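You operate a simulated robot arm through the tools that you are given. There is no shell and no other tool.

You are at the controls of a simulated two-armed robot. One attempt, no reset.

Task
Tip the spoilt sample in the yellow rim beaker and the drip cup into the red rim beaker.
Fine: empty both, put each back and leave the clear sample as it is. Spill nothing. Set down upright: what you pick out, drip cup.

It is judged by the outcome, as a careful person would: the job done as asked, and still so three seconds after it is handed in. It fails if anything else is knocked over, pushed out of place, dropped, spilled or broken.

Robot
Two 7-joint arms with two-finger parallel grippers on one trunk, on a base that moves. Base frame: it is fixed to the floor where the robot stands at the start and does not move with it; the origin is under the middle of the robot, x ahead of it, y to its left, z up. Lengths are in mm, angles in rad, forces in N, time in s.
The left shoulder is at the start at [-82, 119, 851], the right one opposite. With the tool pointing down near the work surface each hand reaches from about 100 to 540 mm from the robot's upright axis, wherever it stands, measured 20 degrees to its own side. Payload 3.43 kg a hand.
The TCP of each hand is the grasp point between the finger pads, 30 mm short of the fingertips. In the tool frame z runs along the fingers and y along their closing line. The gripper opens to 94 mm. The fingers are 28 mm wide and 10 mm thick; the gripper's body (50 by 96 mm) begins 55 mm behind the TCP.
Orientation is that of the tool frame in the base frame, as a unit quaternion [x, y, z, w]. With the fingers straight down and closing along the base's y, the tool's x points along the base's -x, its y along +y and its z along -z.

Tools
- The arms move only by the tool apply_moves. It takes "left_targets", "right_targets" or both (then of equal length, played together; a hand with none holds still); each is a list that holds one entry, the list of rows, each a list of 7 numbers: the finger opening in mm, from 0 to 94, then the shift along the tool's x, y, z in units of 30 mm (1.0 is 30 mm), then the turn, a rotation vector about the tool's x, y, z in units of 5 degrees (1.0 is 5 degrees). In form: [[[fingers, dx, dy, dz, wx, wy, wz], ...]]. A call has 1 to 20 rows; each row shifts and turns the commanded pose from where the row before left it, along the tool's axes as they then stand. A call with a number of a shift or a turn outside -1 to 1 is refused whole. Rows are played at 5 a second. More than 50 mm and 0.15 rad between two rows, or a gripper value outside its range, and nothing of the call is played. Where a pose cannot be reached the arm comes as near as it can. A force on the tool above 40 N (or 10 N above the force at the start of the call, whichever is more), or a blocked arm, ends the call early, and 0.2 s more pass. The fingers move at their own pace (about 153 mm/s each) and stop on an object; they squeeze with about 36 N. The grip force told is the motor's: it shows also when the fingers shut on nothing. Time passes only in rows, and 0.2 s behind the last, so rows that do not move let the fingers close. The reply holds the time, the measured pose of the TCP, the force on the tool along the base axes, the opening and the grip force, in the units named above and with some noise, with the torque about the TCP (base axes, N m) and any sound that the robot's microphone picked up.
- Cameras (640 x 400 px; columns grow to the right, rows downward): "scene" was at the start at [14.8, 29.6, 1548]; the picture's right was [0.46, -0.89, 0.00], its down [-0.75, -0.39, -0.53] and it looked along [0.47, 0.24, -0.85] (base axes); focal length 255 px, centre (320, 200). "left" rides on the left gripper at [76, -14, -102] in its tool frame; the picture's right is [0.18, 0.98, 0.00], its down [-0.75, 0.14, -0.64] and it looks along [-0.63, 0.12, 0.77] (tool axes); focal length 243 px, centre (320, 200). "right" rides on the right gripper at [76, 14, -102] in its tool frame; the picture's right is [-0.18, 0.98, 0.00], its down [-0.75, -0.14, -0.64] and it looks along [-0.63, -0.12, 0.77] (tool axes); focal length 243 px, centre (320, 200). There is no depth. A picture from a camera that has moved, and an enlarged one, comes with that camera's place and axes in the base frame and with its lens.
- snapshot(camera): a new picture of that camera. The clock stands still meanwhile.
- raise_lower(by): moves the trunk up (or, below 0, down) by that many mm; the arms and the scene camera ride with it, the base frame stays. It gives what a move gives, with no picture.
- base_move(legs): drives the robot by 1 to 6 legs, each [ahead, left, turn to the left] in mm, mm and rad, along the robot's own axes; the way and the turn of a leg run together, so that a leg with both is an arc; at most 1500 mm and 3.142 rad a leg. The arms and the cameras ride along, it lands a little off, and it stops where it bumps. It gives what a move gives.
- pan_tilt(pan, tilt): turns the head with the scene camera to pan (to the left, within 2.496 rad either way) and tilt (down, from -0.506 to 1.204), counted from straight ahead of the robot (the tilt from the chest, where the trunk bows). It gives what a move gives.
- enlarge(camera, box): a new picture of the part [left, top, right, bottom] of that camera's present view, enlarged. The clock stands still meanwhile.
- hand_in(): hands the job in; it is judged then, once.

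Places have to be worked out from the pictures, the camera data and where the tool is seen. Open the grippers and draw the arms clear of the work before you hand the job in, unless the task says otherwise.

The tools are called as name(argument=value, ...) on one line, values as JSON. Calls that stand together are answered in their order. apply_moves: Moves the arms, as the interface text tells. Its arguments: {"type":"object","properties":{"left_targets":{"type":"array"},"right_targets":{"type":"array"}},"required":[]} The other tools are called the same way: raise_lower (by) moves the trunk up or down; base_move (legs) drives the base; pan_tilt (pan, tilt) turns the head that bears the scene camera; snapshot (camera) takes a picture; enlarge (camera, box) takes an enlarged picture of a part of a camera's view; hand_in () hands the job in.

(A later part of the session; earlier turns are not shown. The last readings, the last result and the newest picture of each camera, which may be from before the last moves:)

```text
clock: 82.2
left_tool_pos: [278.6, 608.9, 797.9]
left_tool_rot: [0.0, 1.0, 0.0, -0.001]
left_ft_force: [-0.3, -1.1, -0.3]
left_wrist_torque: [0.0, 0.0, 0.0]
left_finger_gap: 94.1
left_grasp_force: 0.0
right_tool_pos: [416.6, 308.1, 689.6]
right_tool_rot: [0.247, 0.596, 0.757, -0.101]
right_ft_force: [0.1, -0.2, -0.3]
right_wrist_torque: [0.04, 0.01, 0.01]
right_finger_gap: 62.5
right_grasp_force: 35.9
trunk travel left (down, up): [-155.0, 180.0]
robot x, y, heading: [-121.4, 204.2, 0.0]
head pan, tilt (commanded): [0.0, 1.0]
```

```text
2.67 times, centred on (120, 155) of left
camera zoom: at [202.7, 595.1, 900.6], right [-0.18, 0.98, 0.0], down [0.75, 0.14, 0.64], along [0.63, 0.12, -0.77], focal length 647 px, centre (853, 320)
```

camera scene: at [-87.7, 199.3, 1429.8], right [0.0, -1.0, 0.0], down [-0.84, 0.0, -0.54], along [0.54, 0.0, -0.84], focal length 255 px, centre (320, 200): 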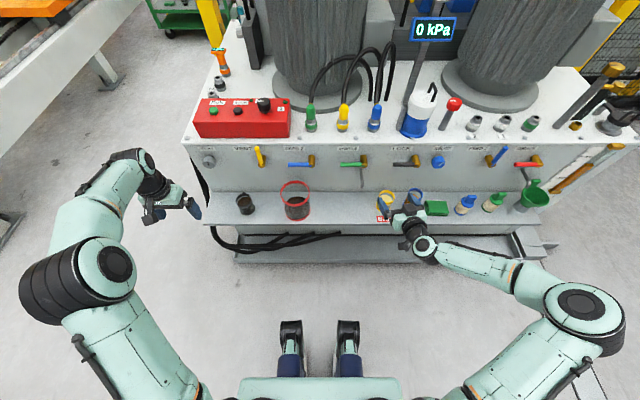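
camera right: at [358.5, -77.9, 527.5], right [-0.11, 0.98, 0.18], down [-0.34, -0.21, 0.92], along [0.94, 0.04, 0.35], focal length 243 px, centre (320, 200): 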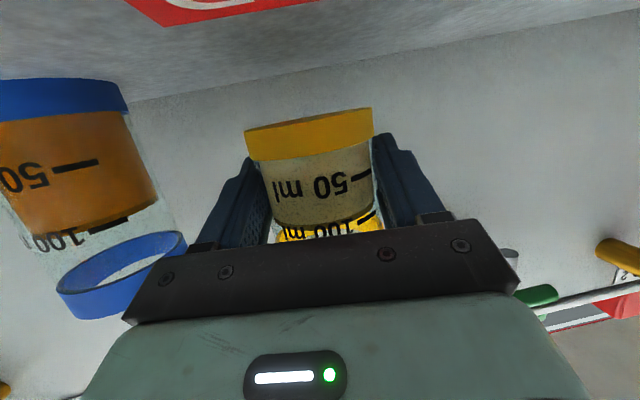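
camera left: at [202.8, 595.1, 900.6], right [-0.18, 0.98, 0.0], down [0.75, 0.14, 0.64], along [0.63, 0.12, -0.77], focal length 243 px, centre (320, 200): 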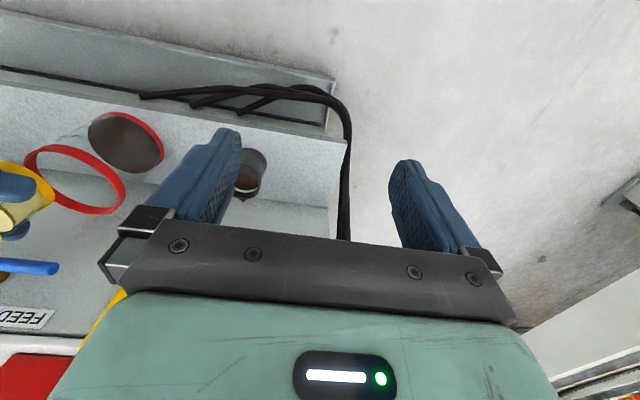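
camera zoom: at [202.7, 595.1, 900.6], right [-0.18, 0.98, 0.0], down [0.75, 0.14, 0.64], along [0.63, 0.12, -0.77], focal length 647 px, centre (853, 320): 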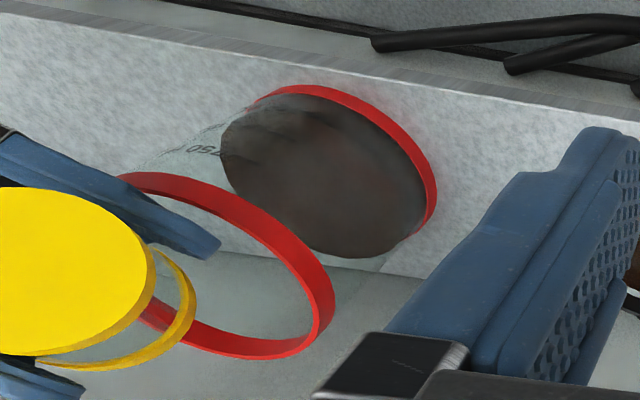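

Fully drained at ~121°. I turn the empty beaker back upright in place.

apply_moves(right_targets=[[[40, 0, 0, 0, 0.16, 0, -0.474], [40, 0, 0, 0, 0.3207, 0, -0.95], [40, 0, 0, 0, 0.3207, 0, -0.95], [40, 0, 0, 0, 0.3207, 0, -0.95], [40, 0, 0, 0, 0.3207, 0, -0.95], [40, 0, 0, 0, 0.3207, 0, -0.95], [40, 0, 0, 0, 0.3207, 0, -0.95], [40, 0, 0, 0, 0.3207, 0, -0.95], [40, 0, 0, 0, 0.3207, 0, -0.95], [40, 0, 0, 0, 0.3207, 0, -0.95], [40, 0, 0, 0, 0.3207, 0, -0.95], [40, 0, 0, 0, 0.3207, 0, -0.95], [40, 0, 0, 0, 0.3207, 0, -0.95], [40, 0, 0, 0, 0.3207, 0, -0.95], [40, 0, 0, 0, 0.3207, 0, -0.95], [40, 0, 0, 0, 0.3207, 0, -0.95]]])

apply_moves(right_targets=[[[40, 0, 0, 0, 0.3207, 0, -0.95], [40, 0, 0, 0, 0.3207, 0, -0.95], [40, 0, 0, 0, 0.3207, 0, -0.95], [40, 0, 0, 0, 0.3207, 0, -0.95], [40, 0, 0, 0, 0.3207, 0, -0.95], [40, 0, 0, 0, 0.3207, 0, -0.95], [40, 0, 0, 0, 0.3207, 0, -0.95], [40, 0, 0, 0, 0.3207, 0, -0.95], [40, 0, 0, 0, 0.21, 0, -0.624], [40, 0, 0, 0, 0, 0, 0]]])

enlarge(camera="scene", box=[240, 140, 360, 215])

```text
clock: 85.6
left_tool_pos: [278.9, 609.5, 798.5]
left_tool_rot: [0.001, 1.0, -0.001, 0.0]
left_ft_force: [0.5, 0.1, -0.8]
left_wrist_torque: [0.01, -0.02, -0.03]
left_finger_gap: 94.2
left_grasp_force: 0.0
right_tool_pos: [416.9, 306.6, 689.5]
right_tool_rot: [-0.182, 0.763, 0.53, 0.322]
right_ft_force: [0.5, -0.6, -0.1]
right_wrist_torque: [-0.01, 0.01, 0.02]
right_finger_gap: 62.6
right_grasp_force: 36.1
trunk travel left (down, up): [-155.0, 180.0]
robot x, y, heading: [-120.6, 199.2, -0.0]
head pan, tilt (commanded): [0.0, 1.0]
```

```text
clock: 87.8
left_tool_pos: [277.9, 607.9, 798.3]
left_tool_rot: [0.001, 1.0, 0.0, 0.0]
left_ft_force: [-0.5, -0.9, 0.3]
left_wrist_torque: [-0.05, -0.02, 0.04]
left_finger_gap: 94.3
left_grasp_force: 0.1
right_tool_pos: [418.4, 306.8, 689.6]
right_tool_rot: [-0.398, 0.707, 0.29, 0.507]
right_ft_force: [0.5, 0.2, 0.0]
right_wrist_torque: [0.0, 0.01, -0.02]
right_finger_gap: 62.6
right_grasp_force: 35.5
trunk travel left (down, up): [-155.0, 180.0]
robot x, y, heading: [-115.7, 199.7, -0.001]
head pan, tilt (commanded): [0.0, 1.0]
```

```text
5.33 times, centred on (300, 178) of scene
camera zoom: at [-87.7, 199.4, 1429.8], right [0.0, -1.0, 0.0], down [-0.84, 0.0, -0.54], along [0.54, 0.0, -0.84], focal length 1358 px, centre (427, 320)
```

zoom: 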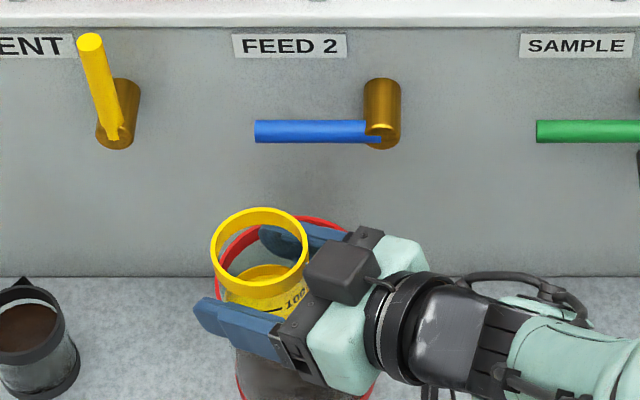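

The beaker is empty (its yellow bottom shows) and upright again. I raise it and carry it back to the right along the same route.

apply_moves(right_targets=[[[40, -0.293, -0.043, -0.173, 0, 0, 0], [40, -0.293, -0.043, -0.173, 0, 0, 0], [40, -0.293, -0.043, -0.173, 0, 0, 0], [40, 0.104, -0.17, -0.427, 0, 0, 0], [40, 0.208, -0.34, -0.85, 0, 0, 0], [40, 0.208, -0.34, -0.85, 0, 0, 0], [40, 0.208, -0.34, -0.85, 0, 0, 0], [40, 0.208, -0.34, -0.85, 0, 0, 0], [40, 0.208, -0.34, -0.85, 0, 0, 0], [40, 0.208, -0.34, -0.85, 0, 0, 0], [40, 0.104, -0.17, -0.427, 0, 0, 0], [40, 0, 0, 0, 0, 0, 0]]])

apply_moves(right_targets=[[[40, 0.12, -0.107, -0.125, 0.33, 0, 0.112], [40, 0.232, -0.234, -0.237, 0.664, -0.003, 0.225], [40, 0.227, -0.252, -0.223, 0.664, -0.003, 0.225], [40, 0.222, -0.269, -0.208, 0.664, -0.003, 0.225], [40, 0.217, -0.285, -0.192, 0.664, -0.003, 0.225], [40, 0.211, -0.299, -0.175, 0.664, -0.003, 0.225], [40, 0.205, -0.313, -0.158, 0.664, -0.003, 0.225], [40, 0.199, -0.326, -0.139, 0.664, -0.003, 0.225], [40, 0.192, -0.337, -0.12, 0.664, -0.003, 0.225], [40, 0.185, -0.347, -0.1, 0.664, -0.003, 0.225], [40, 0.179, -0.356, -0.08, 0.664, -0.003, 0.225], [40, 0.171, -0.363, -0.059, 0.664, -0.003, 0.225], [40, 0.164, -0.37, -0.038, 0.664, -0.003, 0.225], [40, 0.157, -0.374, -0.016, 0.664, -0.003, 0.225], [40, 0.08, -0.19, -0.008, 0.33, 0, 0.112], [40, 0, 0, 0, 0, 0, 0]]])

enlarge(camera="scene", box=[260, 130, 500, 280])

```text
clock: 90.4
left_tool_pos: [279.2, 608.8, 798.8]
left_tool_rot: [0.001, 1.0, -0.001, 0.0]
left_ft_force: [1.1, 0.2, 0.0]
left_wrist_torque: [-0.01, 0.01, -0.03]
left_finger_gap: 94.2
left_grasp_force: 0.1
right_tool_pos: [385.6, 105.8, 735.5]
right_tool_rot: [-0.398, 0.708, 0.29, 0.506]
right_ft_force: [0.3, 0.2, -0.2]
right_wrist_torque: [-0.03, 0.04, 0.01]
right_finger_gap: 62.5
right_grasp_force: 36.0
trunk travel left (down, up): [-155.0, 180.0]
robot x, y, heading: [-118.6, 200.4, 0.001]
head pan, tilt (commanded): [0.0, 1.0]
```

```text
clock: 93.8
left_tool_pos: [278.8, 608.1, 798.4]
left_tool_rot: [0.001, 1.0, 0.0, 0.0]
left_ft_force: [-0.3, 0.2, -0.5]
left_wrist_torque: [-0.02, 0.02, -0.02]
left_finger_gap: 94.0
left_grasp_force: 0.2
right_tool_pos: [398.7, -51.7, 673.3]
right_tool_rot: [-0.069, 0.811, 0.053, 0.579]
right_ft_force: [-0.2, 0.0, -0.3]
right_wrist_torque: [0.0, -0.02, 0.0]
right_finger_gap: 62.5
right_grasp_force: 36.2
trunk travel left (down, up): [-155.0, 180.0]
robot x, y, heading: [-122.4, 202.1, -0.003]
head pan, tilt (commanded): [0.0, 1.0]
```

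```text
2.67 times, centred on (380, 205) of scene
camera zoom: at [-87.7, 199.4, 1429.8], right [0.0, -1.0, 0.0], down [-0.84, 0.0, -0.54], along [0.54, 0.0, -0.84], focal length 679 px, centre (160, 187)
```

zoom: 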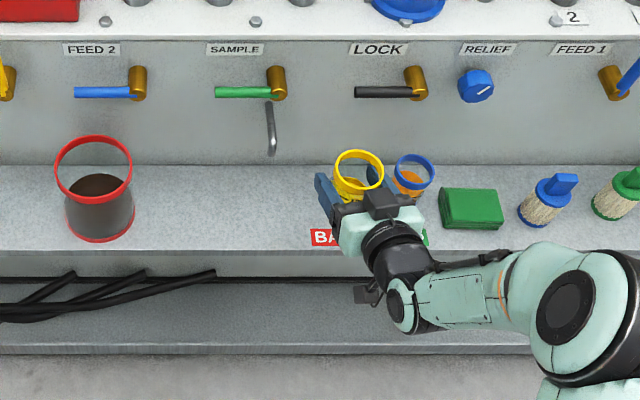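

The empty beaker is at [399, −52, 673], orientation as at pick-up. I move it to above its old place, [480.5, −69, 565].

apply_moves(right_targets=[[[40, 0.129, -0.053, 0.181, 0, 0, 0], [40, 0.257, -0.106, 0.362, 0, 0, 0], [40, 0.257, -0.106, 0.362, 0, 0, 0], [40, 0.257, -0.106, 0.362, 0, 0, 0], [40, 0.257, -0.106, 0.362, 0, 0, 0], [40, 0.257, -0.106, 0.362, 0, 0, 0], [40, 0.257, -0.106, 0.362, 0, 0, 0], [40, 0.257, -0.106, 0.362, 0, 0, 0], [40, 0.257, -0.106, 0.362, 0, 0, 0], [40, 0.257, -0.106, 0.362, 0, 0, 0], [40, 0.129, -0.053, 0.181, 0, 0, 0], [40, 0, 0, 0, 0, 0, 0]]])

enlarge(camera="scene", box=[350, 160, 470, 235])

snapshot(camera="right")

```text
clock: 96.4
left_tool_pos: [278.1, 609.1, 798.7]
left_tool_rot: [0.001, 1.0, 0.0, 0.0]
left_ft_force: [0.0, 0.2, 0.3]
left_wrist_torque: [-0.01, -0.01, -0.01]
left_finger_gap: 94.0
left_grasp_force: 0.1
right_tool_pos: [482.3, -70.4, 564.8]
right_tool_rot: [-0.069, 0.81, 0.053, 0.58]
right_ft_force: [0.2, -0.5, -0.6]
right_wrist_torque: [0.02, -0.02, 0.01]
right_finger_gap: 62.3
right_grasp_force: 36.1
trunk travel left (down, up): [-155.0, 180.0]
robot x, y, heading: [-116.7, 199.4, -0.004]
head pan, tilt (commanded): [0.0, 1.0]
```

```text
5.33 times, centred on (410, 198) of scene
camera zoom: at [-87.7, 199.3, 1429.8], right [0.0, -1.0, 0.0], down [-0.84, 0.0, -0.54], along [0.54, 0.0, -0.84], focal length 1358 px, centre (-160, 213)
```

zoom: 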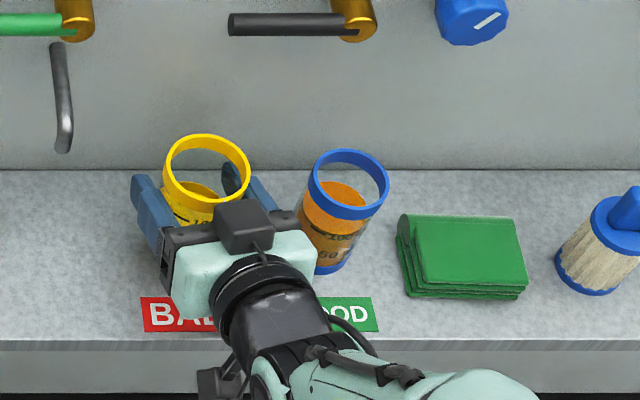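

```text
taken
camera right: at [360.4, -77.8, 527.5], right [-0.11, 0.98, 0.18], down [-0.33, -0.21, 0.92], along [0.94, 0.04, 0.35], focal length 243 px, centre (320, 200)
```

right: 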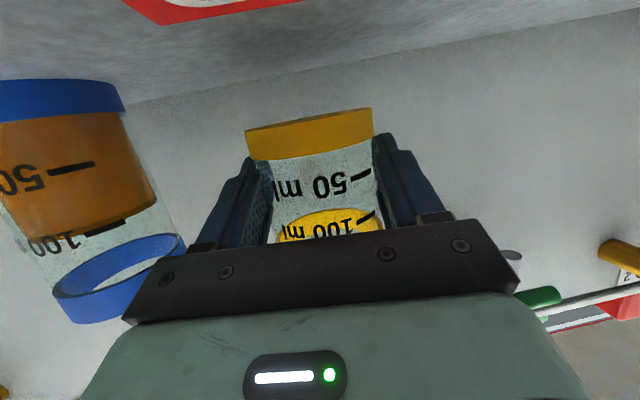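

Right above its old spot. I lower it slowly with a small correction (−2 mm x, +1.4 mm y), watching the force.

apply_moves(right_targets=[[[40, 0.174, 0.01, 0.048, 0, 0, 0], [40, 0.174, 0.01, 0.048, 0, 0, 0], [40, 0.174, 0.01, 0.048, 0, 0, 0], [40, 0.174, 0.01, 0.048, 0, 0, 0], [40, 0.174, 0.01, 0.048, 0, 0, 0], [40, 0.032, 0, 0.011, 0, 0, 0], [40, 0.032, 0, 0.011, 0, 0, 0], [40, 0, 0, 0, 0, 0, 0]]])

snapshot(camera="right")

```text
clock: 98.2
left_tool_pos: [279.2, 607.6, 798.5]
left_tool_rot: [0.001, 1.0, 0.0, 0.0]
left_ft_force: [0.2, -0.5, -0.5]
left_wrist_torque: [-0.01, 0.03, 0.0]
left_finger_gap: 94.0
left_grasp_force: 0.1
right_tool_pos: [479.4, -68.9, 537.0]
right_tool_rot: [-0.068, 0.811, 0.053, 0.579]
right_ft_force: [-0.3, 0.3, -0.6]
right_wrist_torque: [0.01, -0.01, -0.02]
right_finger_gap: 62.8
right_grasp_force: 36.1
trunk travel left (down, up): [-155.0, 180.0]
robot x, y, heading: [-118.1, 203.2, 0.003]
head pan, tilt (commanded): [0.0, 1.0]
```

```text
taken
camera right: at [357.9, -76.7, 498.8], right [-0.11, 0.98, 0.18], down [-0.33, -0.21, 0.92], along [0.94, 0.04, 0.35], focal length 243 px, centre (320, 200)
```

right: 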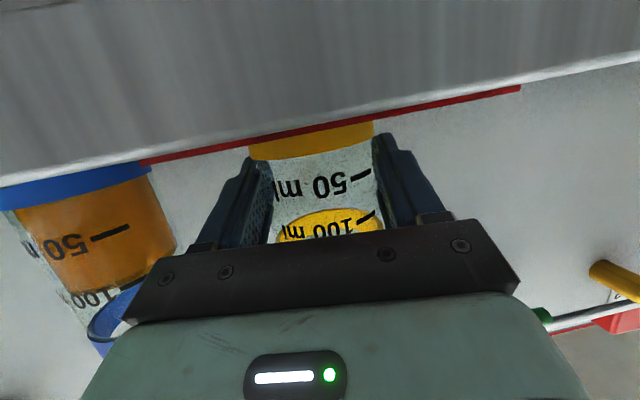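

Camera height shows about 1.8 mm still to go. I lower in 0.9 mm steps.

apply_moves(right_targets=[[[40, 0.029, 0, 0.01, 0, 0, 0], [40, 0, 0, 0, 0, 0, 0], [40, 0.029, 0, 0.01, 0, 0, 0], [40, 0, 0, 0, 0, 0, 0]]])

snapshot(camera="right")

```text
clock: 99.2
left_tool_pos: [278.6, 608.7, 798.6]
left_tool_rot: [0.001, 1.0, 0.0, 0.0]
left_ft_force: [-0.6, 0.0, -0.4]
left_wrist_torque: [-0.02, 0.02, 0.03]
left_finger_gap: 94.0
left_grasp_force: 0.0
right_tool_pos: [479.5, -68.9, 534.9]
right_tool_rot: [-0.07, 0.81, 0.054, 0.58]
right_ft_force: [-0.5, -0.3, 0.1]
right_wrist_torque: [-0.03, 0.0, -0.01]
right_finger_gap: 62.5
right_grasp_force: 36.6
trunk travel left (down, up): [-155.0, 180.0]
robot x, y, heading: [-119.7, 201.8, 0.002]
head pan, tilt (commanded): [0.0, 1.0]
```

```text
taken
camera right: at [358.1, -76.6, 497.2], right [-0.11, 0.98, 0.18], down [-0.33, -0.21, 0.92], along [0.94, 0.04, 0.35], focal length 243 px, centre (320, 200)
```

right: 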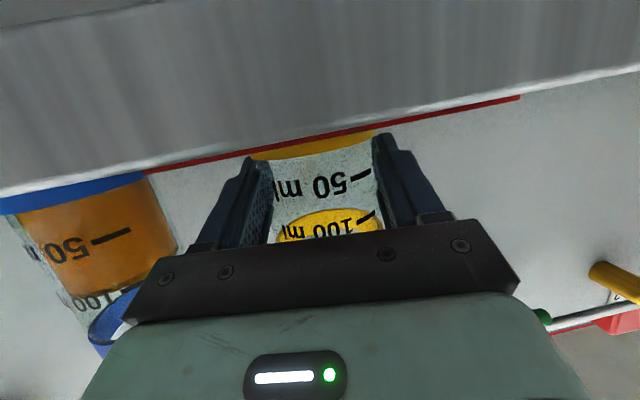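

Practically at the resting height (camera 497.2 vs 497.0 at grasp; load has come off). One more 0.4 mm, then I open the fingers gently.

apply_moves(right_targets=[[[40, 0.013, 0, 0.004, 0, 0, 0], [40, 0, 0, 0, 0, 0, 0], [66, 0, 0, 0, 0, 0, 0], [72, 0, 0, 0, 0, 0, 0], [94, 0, 0, 0, 0, 0, 0], [94, 0, 0, 0, 0, 0, 0]]])

enlarge(camera="scene", box=[350, 160, 470, 235])

snapshot(camera="right")

```text
clock: 100.6
left_tool_pos: [279.1, 608.8, 798.2]
left_tool_rot: [0.001, 1.0, 0.0, 0.0]
left_ft_force: [-0.1, -0.7, 0.1]
left_wrist_torque: [-0.03, 0.0, 0.03]
left_finger_gap: 94.1
left_grasp_force: 0.1
right_tool_pos: [478.7, -68.5, 533.7]
right_tool_rot: [-0.07, 0.81, 0.054, 0.58]
right_ft_force: [-0.4, 0.3, 0.8]
right_wrist_torque: [0.02, 0.0, 0.02]
right_finger_gap: 94.1
right_grasp_force: 0.0
trunk travel left (down, up): [-155.0, 180.0]
robot x, y, heading: [-113.5, 203.2, -0.004]
head pan, tilt (commanded): [0.0, 1.0]
```

```text
5.33 times, centred on (410, 198) of scene
camera zoom: at [-87.7, 199.4, 1429.8], right [0.0, -1.0, 0.0], down [-0.84, 0.0, -0.54], along [0.54, 0.0, -0.84], focal length 1358 px, centre (-160, 213)
```

zoom: 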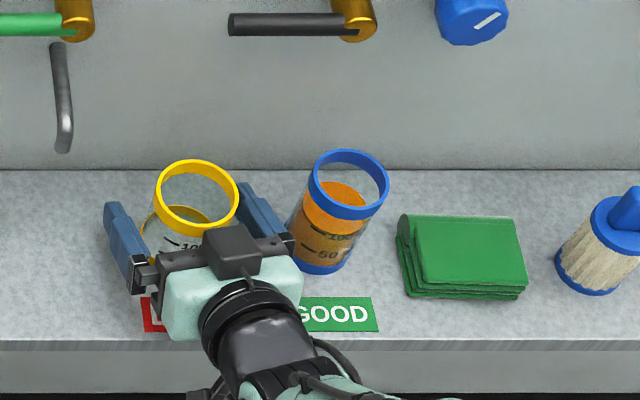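

```text
taken
camera right: at [357.9, -76.7, 496.5], right [-0.11, 0.98, 0.18], down [-0.33, -0.21, 0.92], along [0.94, 0.04, 0.35], focal length 243 px, centre (320, 200)
```

right: 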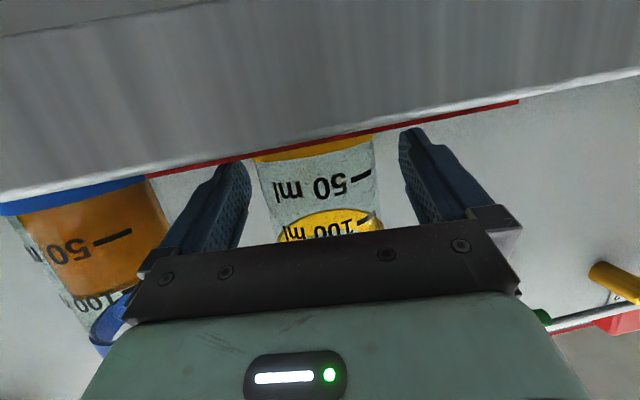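

The beaker stands upright on its old spot, rim at exactly the original pixels, and the blue one is untouched. I back the right hand straight out and then up and away.

apply_moves(right_targets=[[[94, 0.065, 0, -0.19, 0, 0, 0], [94, 0.13, 0, -0.379, 0, 0, 0], [94, 0.13, 0, -0.379, 0, 0, 0], [94, 0.13, 0, -0.379, 0, 0, 0], [94, 0.13, 0, -0.379, 0, 0, 0], [94, 0.13, 0, -0.379, 0, 0, 0], [94, 0.13, 0, -0.379, 0, 0, 0], [94, 0.13, 0, -0.379, 0, 0, 0], [94, 0.13, 0, -0.379, 0, 0, 0], [94, 0.13, 0, -0.379, 0, 0, 0], [94, 0.13, 0, -0.379, 0, 0, 0], [94, -0.6, 0, -0.5, 0, 0, 0], [94, -0.8, 0, -0.5, 0, 0, 0], [94, -0.8, 0, -0.5, 0, 0, 0], [94, -0.8, 0, -0.5, 0, 0, 0], [94, -0.8, 0, -0.5, 0, 0, 0], [94, 0, 0, 0, 0, 0, 0]]])

snapshot(camera="scene")

enlarge(camera="scene", box=[350, 160, 470, 235])

```text
clock: 104.2
left_tool_pos: [279.6, 608.8, 798.5]
left_tool_rot: [0.001, 1.0, 0.0, 0.001]
left_ft_force: [-0.2, 0.4, -0.4]
left_wrist_torque: [0.0, -0.02, 0.0]
left_finger_gap: 94.0
left_grasp_force: 0.0
right_tool_pos: [322.3, -97.5, 665.8]
right_tool_rot: [-0.07, 0.811, 0.054, 0.579]
right_ft_force: [-0.2, 0.2, 0.5]
right_wrist_torque: [0.01, -0.01, -0.01]
right_finger_gap: 93.9
right_grasp_force: 0.0
trunk travel left (down, up): [-155.0, 180.0]
robot x, y, heading: [-120.3, 200.9, 0.002]
head pan, tilt (commanded): [0.0, 1.0]
```

```text
taken
camera scene: at [-87.6, 199.3, 1429.8], right [0.0, -1.0, 0.0], down [-0.84, 0.0, -0.54], along [0.54, 0.0, -0.84], focal length 255 px, centre (320, 200)
```

scene: 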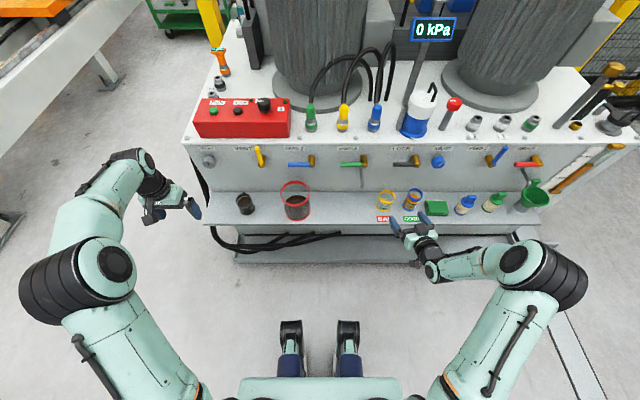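

```text
5.33 times, centred on (410, 198) of scene
camera zoom: at [-87.6, 199.3, 1429.8], right [0.0, -1.0, 0.0], down [-0.84, 0.0, -0.54], along [0.54, 0.0, -0.84], focal length 1358 px, centre (-160, 213)
```

zoom: 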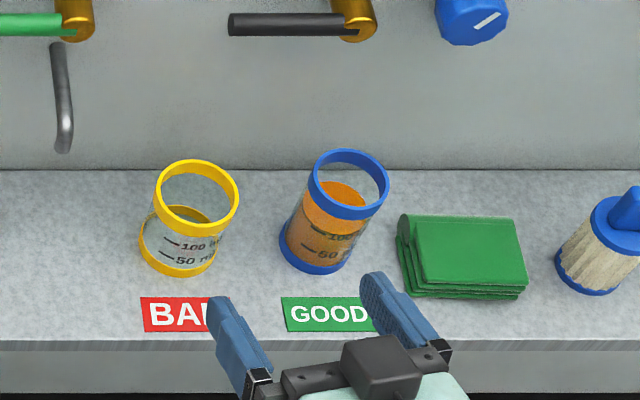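

Yellow stands empty in its place beside its BAD card. Now the drip cup with the left hand: move above/in front of it to [360, 526, 750] and pitch the hand forward to 19° below horizontal.

apply_moves(left_targets=[[[94, -0.54, -0.553, 0.32, 0, 0, 0], [94, -0.54, -0.553, 0.32, 0, 0, 0], [94, -0.54, -0.553, 0.32, 0, 0, 0], [94, -0.54, -0.553, 0.32, 0, 0, 0], [94, -0.54, -0.553, 0.32, 0, 0, 0], [94, 0, 0, 0, 0, -1, 0], [94, 0, 0, 0, 0, -1, 0], [94, 0, 0, 0, 0, -1, 0], [94, 0, 0, 0, 0, -1, 0], [94, 0, 0, 0, 0, -1, 0], [94, 0, 0, 0, 0, -1, 0], [94, 0, 0, 0, 0, -1, 0], [94, 0, 0, 0, 0, -1, 0], [94, 0, 0, 0, 0, -1, 0], [94, 0, 0, 0, 0, -1, 0], [94, 0, 0, 0, 0, -1, 0], [94, 0, 0, 0, 0, -1, 0], [94, 0, 0, 0, 0, -1, 0], [94, 0, 0, 0, 0, -1, 0], [94, 0, 0, 0, 0, 0, 0]]])

snapshot(camera="scene")

```text
clock: 108.4
left_tool_pos: [360.1, 526.3, 749.1]
left_tool_rot: [0.0, 0.819, 0.0, 0.574]
left_ft_force: [-0.1, 0.6, -0.3]
left_wrist_torque: [0.0, -0.01, -0.03]
left_finger_gap: 93.9
left_grasp_force: 0.0
right_tool_pos: [320.9, -97.9, 665.3]
right_tool_rot: [-0.07, 0.81, 0.054, 0.58]
right_ft_force: [0.2, 0.0, 0.2]
right_wrist_torque: [-0.01, -0.01, 0.03]
right_finger_gap: 94.1
right_grasp_force: 0.0
trunk travel left (down, up): [-155.0, 180.0]
robot x, y, heading: [-117.8, 204.0, 0.001]
head pan, tilt (commanded): [0.0, 1.0]
```

```text
taken
camera scene: at [-87.7, 199.3, 1429.8], right [0.0, -1.0, 0.0], down [-0.84, 0.0, -0.54], along [0.54, 0.0, -0.84], focal length 255 px, centre (320, 200)
```

scene: 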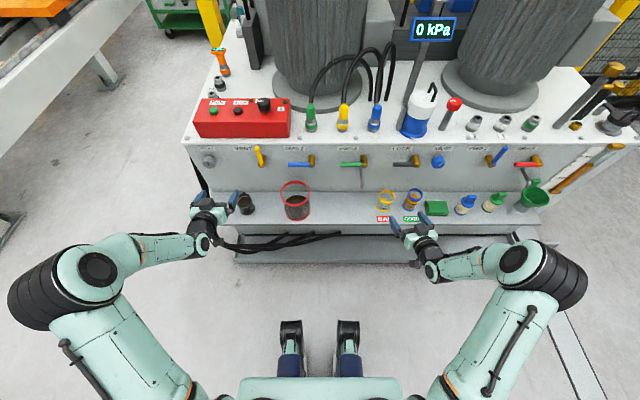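

The left hand pitched to 20° cleanly. I yaw it 10° to the right and lower it in front of the cup to about [364, 525, 545].

apply_moves(left_targets=[[[94, 0, 0, 0, 0.94, 0, 0.342], [94, 0, 0, 0, 0.94, 0, 0.342], [94, 0.793, 0, 0.307, 0, 0, 0], [94, 0.793, 0, 0.307, 0, 0, 0], [94, 0.793, 0, 0.307, 0, 0, 0], [94, 0.793, 0, 0.307, 0, 0, 0], [94, 0.793, 0, 0.307, 0, 0, 0], [94, 0.793, 0, 0.307, 0, 0, 0], [94, 0.793, 0, 0.307, 0, 0, 0], [94, 0.793, 0, 0.307, 0, 0, 0], [94, 0, 0, 0, 0, 0, 0]]])

snapshot(camera="left")

enlarge(camera="scene", box=[180, 160, 300, 235])

```text
clock: 110.8
left_tool_pos: [364.9, 525.4, 547.5]
left_tool_rot: [0.072, 0.815, -0.051, 0.573]
left_ft_force: [0.2, -0.2, -0.4]
left_wrist_torque: [-0.02, 0.0, 0.01]
left_finger_gap: 93.9
left_grasp_force: 0.0
right_tool_pos: [321.5, -98.1, 665.8]
right_tool_rot: [-0.069, 0.81, 0.053, 0.58]
right_ft_force: [0.2, -0.6, 0.3]
right_wrist_torque: [0.0, 0.06, -0.01]
right_finger_gap: 94.1
right_grasp_force: 0.0
trunk travel left (down, up): [-155.0, 180.0]
robot x, y, heading: [-116.2, 200.8, 0.002]
head pan, tilt (commanded): [0.0, 1.0]
```

```text
taken
camera left: at [242.1, 532.7, 509.4], right [0.11, 0.98, -0.17], down [-0.32, 0.2, 0.93], along [0.94, -0.05, 0.33], focal length 243 px, centre (320, 200)
```

left: 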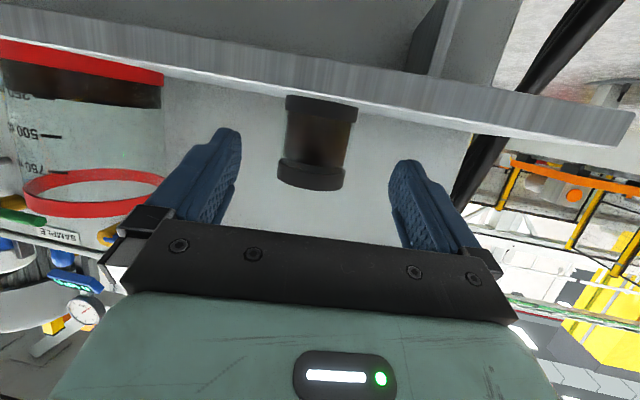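

```text
5.33 times, centred on (240, 198) of scene
camera zoom: at [-87.7, 199.3, 1429.8], right [0.0, -1.0, 0.0], down [-0.84, 0.0, -0.54], along [0.54, 0.0, -0.84], focal length 1358 px, centre (747, 213)
```

zoom: 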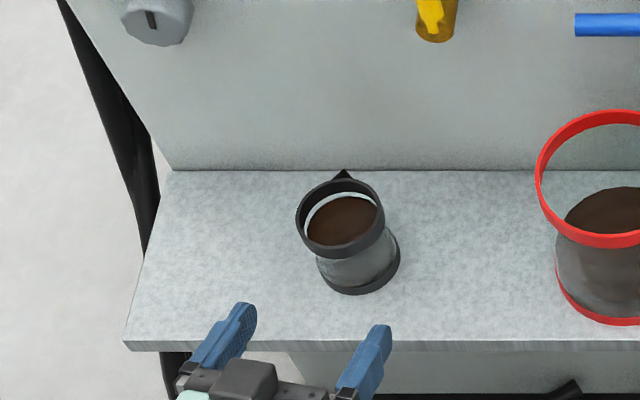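

The left camera puts the cup at ≈[464, 508], its rim band from z≈545 to 563, centred on my approach line. I advance 72 mm and lower to z≈531 so the pads grip the body just under the rim band.

apply_moves(left_targets=[[[94, -0.049, 0, 0.414, 0, 0, 0], [94, -0.049, 0, 0.414, 0, 0, 0], [94, -0.049, 0, 0.414, 0, 0, 0], [94, -0.049, 0, 0.414, 0, 0, 0], [94, -0.049, 0, 0.414, 0, 0, 0], [94, -0.049, 0, 0.414, 0, 0, 0], [94, 0, 0, 0, 0, 0, 0]]])

snapshot(camera="left")

enlarge(camera="scene", box=[180, 160, 300, 235])

```text
clock: 112.4
left_tool_pos: [436.6, 512.0, 529.5]
left_tool_rot: [0.072, 0.817, -0.05, 0.57]
left_ft_force: [0.0, -0.5, 0.6]
left_wrist_torque: [-0.01, 0.0, 0.0]
left_finger_gap: 93.9
left_grasp_force: 0.0
right_tool_pos: [321.9, -98.0, 665.6]
right_tool_rot: [-0.07, 0.81, 0.054, 0.579]
right_ft_force: [-1.1, 0.7, -0.1]
right_wrist_torque: [0.02, -0.04, -0.01]
right_finger_gap: 94.2
right_grasp_force: 0.0
trunk travel left (down, up): [-155.0, 180.0]
robot x, y, heading: [-117.8, 199.2, 0.003]
head pan, tilt (commanded): [0.0, 1.0]
```

```text
taken
camera left: at [312.8, 520.3, 492.4], right [0.11, 0.98, -0.17], down [-0.32, 0.2, 0.93], along [0.94, -0.05, 0.33], focal length 243 px, centre (320, 200)
```

left: 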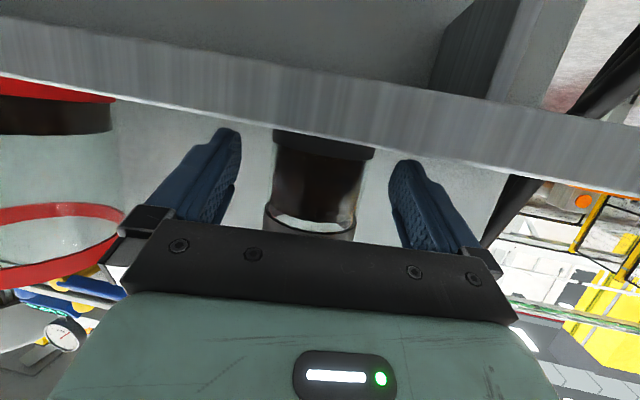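

```text
5.33 times, centred on (240, 198) of scene
camera zoom: at [-87.7, 199.4, 1429.8], right [0.0, -1.0, 0.0], down [-0.84, 0.0, -0.54], along [0.54, 0.0, -0.84], focal length 1358 px, centre (747, 213)
```

zoom: 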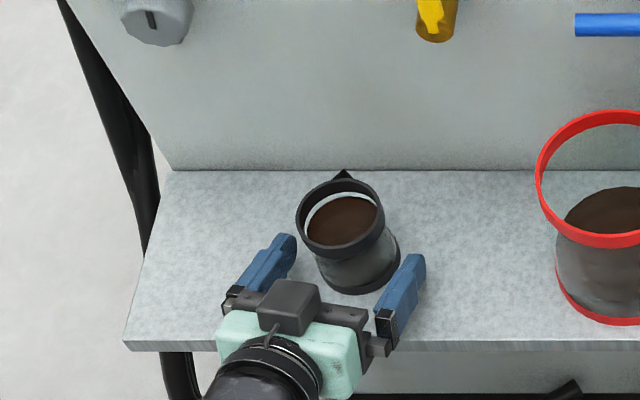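

Alignment is good (cup centre ≈[464, 508.5]). I advance the last 27 mm.

apply_moves(left_targets=[[[94, -0.114, 0.013, 0.286, 0, 0, 0], [94, -0.114, 0.013, 0.286, 0, 0, 0], [94, -0.114, 0.013, 0.286, 0, 0, 0], [94, 0, 0, 0, 0, 0, 0]]])

snapshot(camera="left")

enlarge(camera="scene", box=[180, 160, 300, 235])

```text
clock: 113.4
left_tool_pos: [463.2, 509.5, 530.1]
left_tool_rot: [0.072, 0.815, -0.05, 0.573]
left_ft_force: [-0.2, 0.3, 0.7]
left_wrist_torque: [0.03, 0.03, 0.01]
left_finger_gap: 94.1
left_grasp_force: 0.1
right_tool_pos: [320.6, -97.6, 666.1]
right_tool_rot: [-0.07, 0.81, 0.054, 0.58]
right_ft_force: [0.3, -0.5, 0.7]
right_wrist_torque: [0.01, 0.0, 0.01]
right_finger_gap: 94.0
right_grasp_force: 0.1
trunk travel left (down, up): [-155.0, 180.0]
robot x, y, heading: [-118.3, 198.7, -0.005]
head pan, tilt (commanded): [0.0, 1.0]
```

```text
taken
camera left: at [340.6, 516.4, 493.6], right [0.11, 0.98, -0.17], down [-0.32, 0.2, 0.93], along [0.94, -0.05, 0.33], focal length 243 px, centre (320, 200)
```

left: 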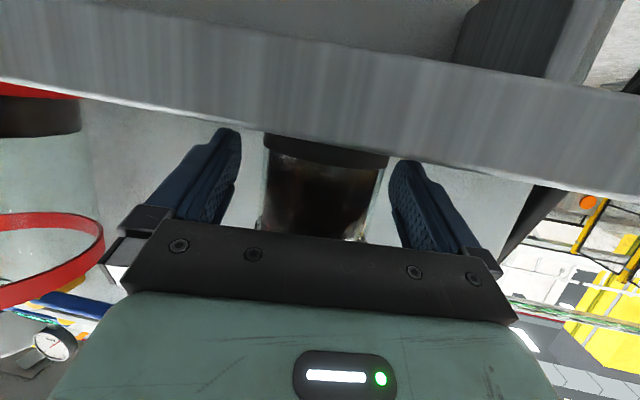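

```text
5.33 times, centred on (240, 198) of scene
camera zoom: at [-87.7, 199.4, 1429.8], right [0.0, -1.0, 0.0], down [-0.84, 0.0, -0.54], along [0.54, 0.0, -0.84], focal length 1358 px, centre (747, 213)
```

zoom: 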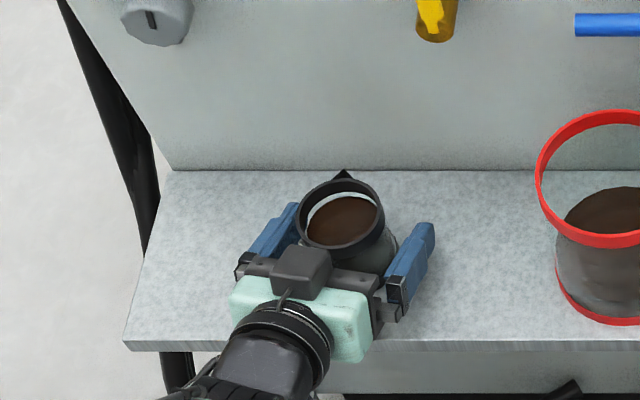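

The TCP is within 2 mm of the cup axis. I nudge 1.5 mm and close the fingers.

apply_moves(left_targets=[[[94, -0.02, -0.04, 0.055, 0, 0, 0], [76, 0, 0, 0, 0, 0, 0], [66, 0, 0, 0, 0, 0, 0], [40, 0, 0, 0, 0, 0, 0], [40, 0, 0, 0, 0, 0, 0], [40, 0, 0, 0, 0, 0, 0]]])

snapshot(camera="left")

enlarge(camera="scene", box=[180, 160, 300, 235])

```text
clock: 114.8
left_tool_pos: [464.3, 507.9, 530.6]
left_tool_rot: [0.071, 0.815, -0.05, 0.572]
left_ft_force: [0.3, -0.1, 1.3]
left_wrist_torque: [-0.07, 0.02, 0.04]
left_finger_gap: 64.9
left_grasp_force: 36.2
right_tool_pos: [321.3, -97.5, 666.0]
right_tool_rot: [-0.069, 0.81, 0.053, 0.579]
right_ft_force: [-0.7, -0.1, 0.3]
right_wrist_torque: [0.03, -0.02, -0.01]
right_finger_gap: 94.1
right_grasp_force: 0.0
trunk travel left (down, up): [-155.0, 180.0]
robot x, y, heading: [-123.8, 201.5, -0.005]
head pan, tilt (commanded): [0.0, 1.0]
```

```text
taken
camera left: at [342.2, 514.9, 493.6], right [0.11, 0.98, -0.17], down [-0.32, 0.2, 0.93], along [0.94, -0.05, 0.33], focal length 243 px, centre (320, 200)
```

left: 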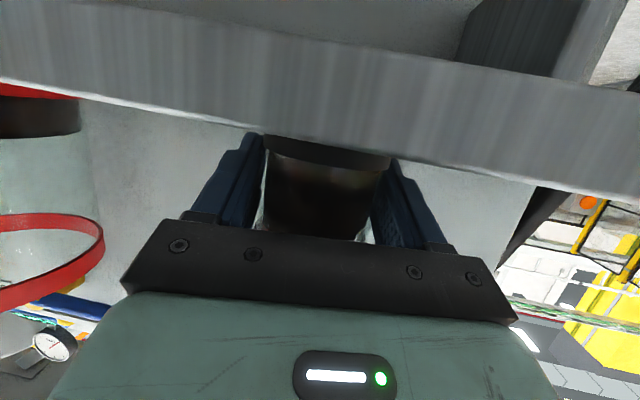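

```text
5.33 times, centred on (240, 198) of scene
camera zoom: at [-87.7, 199.3, 1429.8], right [0.0, -1.0, 0.0], down [-0.84, 0.0, -0.54], along [0.54, 0.0, -0.84], focal length 1358 px, centre (747, 213)
```

zoom: 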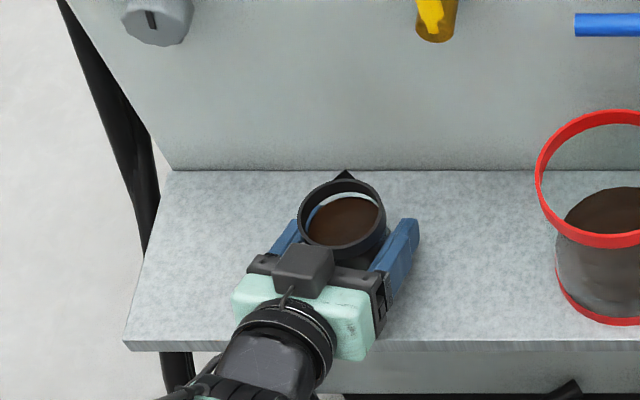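

Cup gripped: gap 64.9 mm at 36 N. I lift it gently 28 mm straight up.

apply_moves(left_targets=[[[40, -0.094, 0, -0.034, 0, 0, 0], [40, -0.188, 0, -0.068, 0, 0, 0], [40, -0.314, 0, -0.113, 0, 0, 0], [40, -0.251, 0, -0.09, 0, 0, 0], [40, -0.094, 0, -0.034, 0, 0, 0], [40, 0, 0, 0, 0, 0, 0]]])

snapshot(camera="left")

enlarge(camera="scene", box=[180, 160, 300, 235])

```text
clock: 116.2
left_tool_pos: [465.9, 506.6, 560.0]
left_tool_rot: [0.072, 0.816, -0.05, 0.571]
left_ft_force: [0.0, -0.2, -2.2]
left_wrist_torque: [0.01, -0.01, 0.01]
left_finger_gap: 65.1
left_grasp_force: 36.3
right_tool_pos: [321.4, -97.7, 665.5]
right_tool_rot: [-0.07, 0.811, 0.054, 0.579]
right_ft_force: [0.0, 0.3, -1.1]
right_wrist_torque: [0.03, -0.01, -0.02]
right_finger_gap: 94.1
right_grasp_force: 0.1
trunk travel left (down, up): [-155.0, 180.0]
robot x, y, heading: [-117.9, 202.0, -0.0]
head pan, tilt (commanded): [0.0, 1.0]
```

```text
taken
camera left: at [342.2, 514.7, 523.1], right [0.11, 0.98, -0.17], down [-0.32, 0.2, 0.93], along [0.94, -0.05, 0.33], focal length 243 px, centre (320, 200)
```

left: 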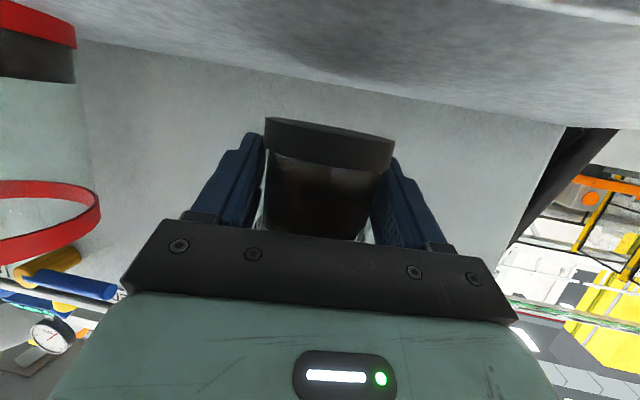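

```text
5.33 times, centred on (240, 198) of scene
camera zoom: at [-87.5, 199.4, 1429.8], right [0.0, -1.0, 0.0], down [-0.84, 0.0, -0.54], along [0.54, 0.0, -0.84], focal length 1358 px, centre (747, 213)
```

zoom: 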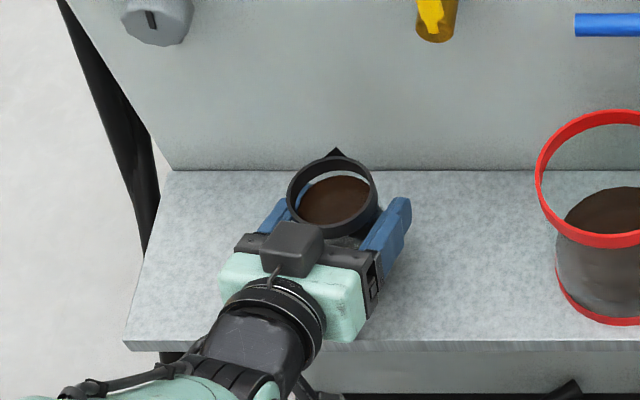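

The cup is up and level (≈2 N load). I pull back and raise it to about [375, 498, 670].

apply_moves(left_targets=[[[40, -0.1, -0.03, -0.15, 0, 0, 0], [40, -0.2, -0.06, -0.3, 0, 0, 0], [40, -0.275, -0.092, -0.435, 0, 0, 0], [40, -0.275, -0.092, -0.435, 0, 0, 0], [40, -0.275, -0.092, -0.435, 0, 0, 0], [40, -0.275, -0.092, -0.435, 0, 0, 0], [40, -0.275, -0.092, -0.435, 0, 0, 0], [40, -0.275, -0.092, -0.435, 0, 0, 0], [40, -0.275, -0.092, -0.435, 0, 0, 0], [40, -0.2, -0.06, -0.3, 0, 0, 0], [40, -0.1, -0.03, -0.15, 0, 0, 0], [40, 0, 0, 0, 0, 0, 0]]])

enlarge(camera="scene", box=[180, 130, 420, 280])

```text
clock: 118.8
left_tool_pos: [375.8, 498.7, 670.3]
left_tool_rot: [0.071, 0.816, -0.05, 0.571]
left_ft_force: [-0.4, 0.2, -1.6]
left_wrist_torque: [0.05, 0.02, 0.0]
left_finger_gap: 64.8
left_grasp_force: 36.2
right_tool_pos: [322.1, -97.9, 665.1]
right_tool_rot: [-0.069, 0.811, 0.052, 0.579]
right_ft_force: [-0.2, -0.4, -0.2]
right_wrist_torque: [-0.01, 0.03, 0.0]
right_finger_gap: 93.9
right_grasp_force: 0.0
trunk travel left (down, up): [-155.0, 180.0]
robot x, y, heading: [-116.3, 198.6, -0.0]
head pan, tilt (commanded): [0.0, 1.0]
```

```text
2.67 times, centred on (300, 205) of scene
camera zoom: at [-87.6, 199.4, 1429.8], right [0.0, -1.0, 0.0], down [-0.84, 0.0, -0.54], along [0.54, 0.0, -0.84], focal length 679 px, centre (373, 187)
```

zoom: 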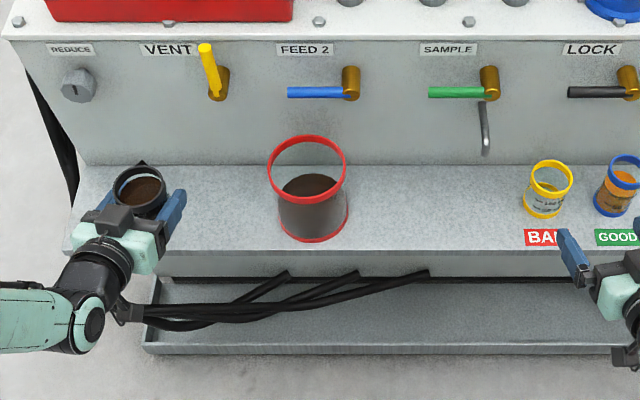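

I carry the cup right and up to about [372, 338, 731] while yawing the left hand to −59°, in gentle steps.

apply_moves(left_targets=[[[40, -0.08, -0.19, 0.008, 0.33, 0, 0.118], [40, -0.157, -0.374, 0.016, 0.659, 0, 0.237], [40, -0.164, -0.37, 0.038, 0.659, 0, 0.237], [40, -0.171, -0.363, 0.059, 0.659, 0, 0.237], [40, -0.179, -0.356, 0.08, 0.659, 0, 0.237], [40, -0.185, -0.347, 0.1, 0.659, 0, 0.237], [40, -0.192, -0.337, 0.12, 0.659, 0, 0.237], [40, -0.199, -0.326, 0.139, 0.659, 0, 0.237], [40, -0.205, -0.313, 0.158, 0.659, 0, 0.237], [40, -0.211, -0.299, 0.175, 0.659, 0, 0.237], [40, -0.217, -0.285, 0.192, 0.659, 0, 0.237], [40, -0.222, -0.269, 0.208, 0.659, 0, 0.237], [40, -0.227, -0.252, 0.223, 0.659, 0, 0.237], [40, -0.232, -0.234, 0.237, 0.659, 0, 0.237], [40, -0.12, -0.107, 0.125, 0.33, 0, 0.118], [40, 0, 0, 0, 0, 0, 0]]])

enlarge(camera="scene", box=[180, 130, 420, 280])

```text
clock: 122.2
left_tool_pos: [371.6, 337.1, 728.9]
left_tool_rot: [0.404, 0.712, -0.284, 0.499]
left_ft_force: [0.0, 0.0, -0.8]
left_wrist_torque: [0.01, 0.0, -0.02]
left_finger_gap: 65.1
left_grasp_force: 35.7
right_tool_pos: [320.4, -96.4, 665.3]
right_tool_rot: [-0.069, 0.81, 0.053, 0.58]
right_ft_force: [0.1, -0.1, 0.3]
right_wrist_torque: [-0.01, -0.01, 0.01]
right_finger_gap: 93.7
right_grasp_force: 0.0
trunk travel left (down, up): [-155.0, 180.0]
robot x, y, heading: [-119.5, 201.8, -0.003]
head pan, tilt (commanded): [0.0, 1.0]
```

```text
2.67 times, centred on (300, 205) of scene
camera zoom: at [-87.6, 199.4, 1429.8], right [0.0, -1.0, 0.0], down [-0.84, 0.0, -0.54], along [0.54, 0.0, -0.84], focal length 679 px, centre (373, 187)
```

zoom: 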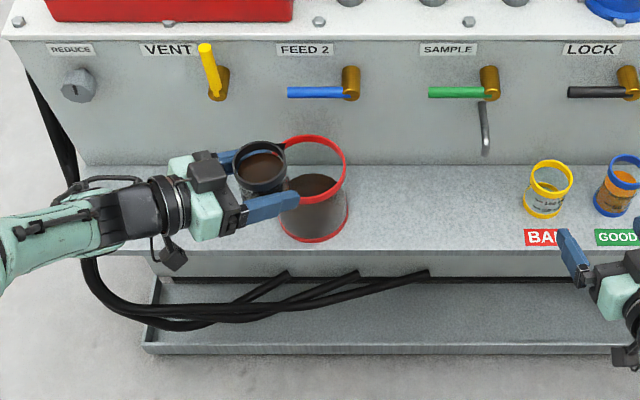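

The cup is level at [372, 337, 729]. I move it to the pour point [416, 277] and then down to z≈694, cup bottom above the red rim.

apply_moves(left_targets=[[[40, -0.026, 0.016, 0.157, 0, 0, 0], [40, -0.051, 0.031, 0.313, 0, 0, 0], [40, -0.051, 0.031, 0.313, 0, 0, 0], [40, -0.051, 0.031, 0.313, 0, 0, 0], [40, -0.051, 0.031, 0.313, 0, 0, 0], [40, -0.051, 0.031, 0.313, 0, 0, 0], [40, -0.051, 0.031, 0.313, 0, 0, 0], [40, -0.051, 0.031, 0.313, 0, 0, 0], [40, -0.026, 0.016, 0.157, 0, 0, 0], [40, 0, 0, 0, 0, 0, 0], [40, 0.15, 0, 0.054, 0, 0, 0], [40, 0.25, 0, 0.09, 0, 0, 0], [40, 0.18, 0, 0.066, 0, 0, 0], [40, 0.08, 0, 0.03, 0, 0, 0], [40, 0, 0, 0, 0, 0, 0]]])

enlarge(camera="scene", box=[240, 140, 360, 215])

snapshot(camera="right")

```text
clock: 125.4
left_tool_pos: [416.8, 276.0, 695.0]
left_tool_rot: [0.403, 0.712, -0.283, 0.5]
left_ft_force: [0.2, 0.2, -1.1]
left_wrist_torque: [-0.01, -0.03, 0.0]
left_finger_gap: 64.8
left_grasp_force: 36.1
right_tool_pos: [322.0, -99.1, 665.0]
right_tool_rot: [-0.069, 0.81, 0.053, 0.58]
right_ft_force: [0.5, -0.8, 0.1]
right_wrist_torque: [0.01, 0.04, 0.01]
right_finger_gap: 94.0
right_grasp_force: 0.1
trunk travel left (down, up): [-155.0, 180.0]
robot x, y, heading: [-115.8, 201.2, -0.004]
head pan, tilt (commanded): [0.0, 1.0]
```

```text
5.33 times, centred on (300, 178) of scene
camera zoom: at [-87.6, 199.4, 1429.8], right [0.0, -1.0, 0.0], down [-0.84, 0.0, -0.54], along [0.54, 0.0, -0.84], focal length 1358 px, centre (427, 320)
```

zoom: 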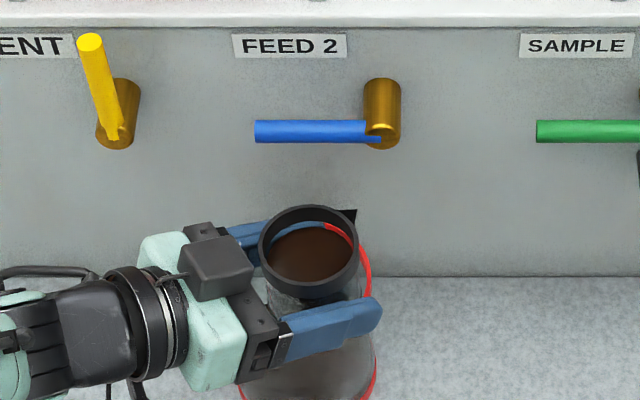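

```text
taken
camera right: at [199.6, -105.3, 627.8], right [-0.11, 0.98, 0.18], down [-0.33, -0.21, 0.92], along [0.94, 0.04, 0.35], focal length 243 px, centre (320, 200)
```

right: 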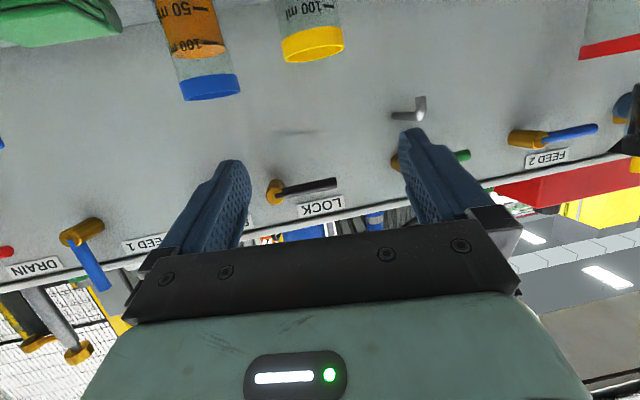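

Cup is in place over the near-right part of the red beaker. Before tipping, I bring the idle right hand to where its camera can watch the stream (up, fingers down, well away from the left arm).

apply_moves(right_targets=[[[94, -0.646, 0.472, -0.386, 0, 0, 0], [94, -0.646, 0.472, -0.386, 0, 0, 0], [94, -0.646, 0.472, -0.386, 0, 0, 0], [94, -0.646, 0.472, -0.386, 0, 0, 0], [94, -0.646, 0.472, -0.386, 0, 0, 0], [94, -0.646, 0.472, -0.386, 0, 0, 0], [94, 0, 0, 0, 0, 1, 0], [94, 0, 0, 0, 0, 1, 0], [94, 0, 0, 0, 0, 1, 0], [94, 0, 0, 0, 0, 1, 0], [94, 0, 0, 0, 0, 1, 0], [94, 0, 0, 0, 0, 1, 0], [94, 0, 0, 0, 0, 1, 0], [94, 0, 0, 0, 0, 1, 0], [94, 0, 0, 0, 0, 1, 0], [94, 0, 0, 0, 0, 1, 0], [94, 0, 0, 0, 0, 1, 0], [94, 0, 0, 0, 0, 1, 0]]])

snapshot(camera="right")

snapshot(camera="scene")

```text
clock: 129.2
left_tool_pos: [417.2, 276.0, 694.3]
left_tool_rot: [0.403, 0.713, -0.284, 0.499]
left_ft_force: [0.1, -0.5, -1.8]
left_wrist_torque: [-0.02, 0.01, 0.02]
left_finger_gap: 65.0
left_grasp_force: 36.3
right_tool_pos: [278.5, -19.7, 799.2]
right_tool_rot: [-0.086, 0.992, 0.011, 0.096]
right_ft_force: [0.7, 0.2, -0.5]
right_wrist_torque: [0.01, 0.04, 0.0]
right_finger_gap: 94.1
right_grasp_force: 0.0
trunk travel left (down, up): [-155.0, 180.0]
robot x, y, heading: [-118.9, 204.6, 0.001]
head pan, tilt (commanded): [0.0, 1.0]
```

```text
taken
camera right: at [184.5, -23.2, 886.7], right [0.01, 1.0, 0.04], down [0.63, -0.04, 0.77], along [0.77, 0.02, -0.63], focal length 243 px, centre (320, 200)
```

right: 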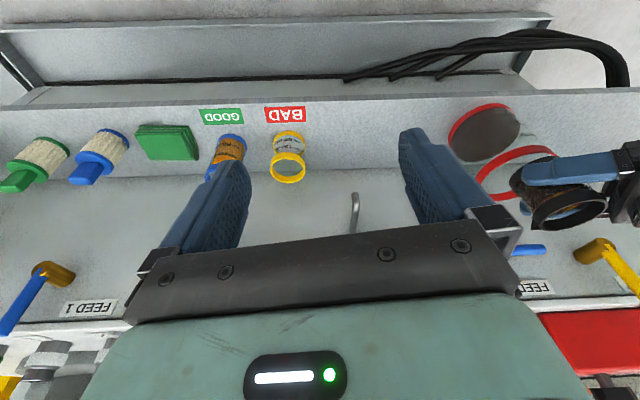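

```text
taken
camera scene: at [-87.3, 199.4, 1429.8], right [0.0, -1.0, 0.0], down [-0.84, 0.0, -0.54], along [0.54, 0.0, -0.84], focal length 255 px, centre (320, 200)
```

scene: 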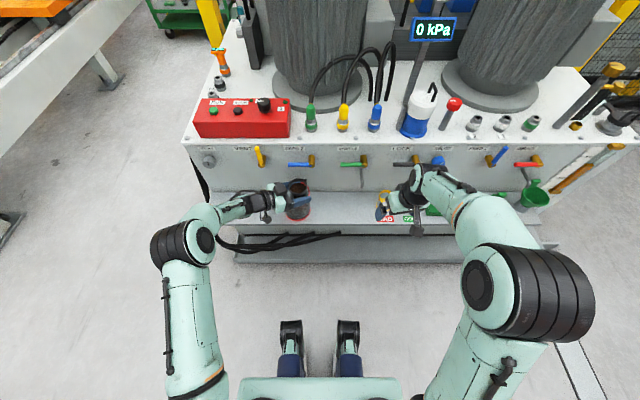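

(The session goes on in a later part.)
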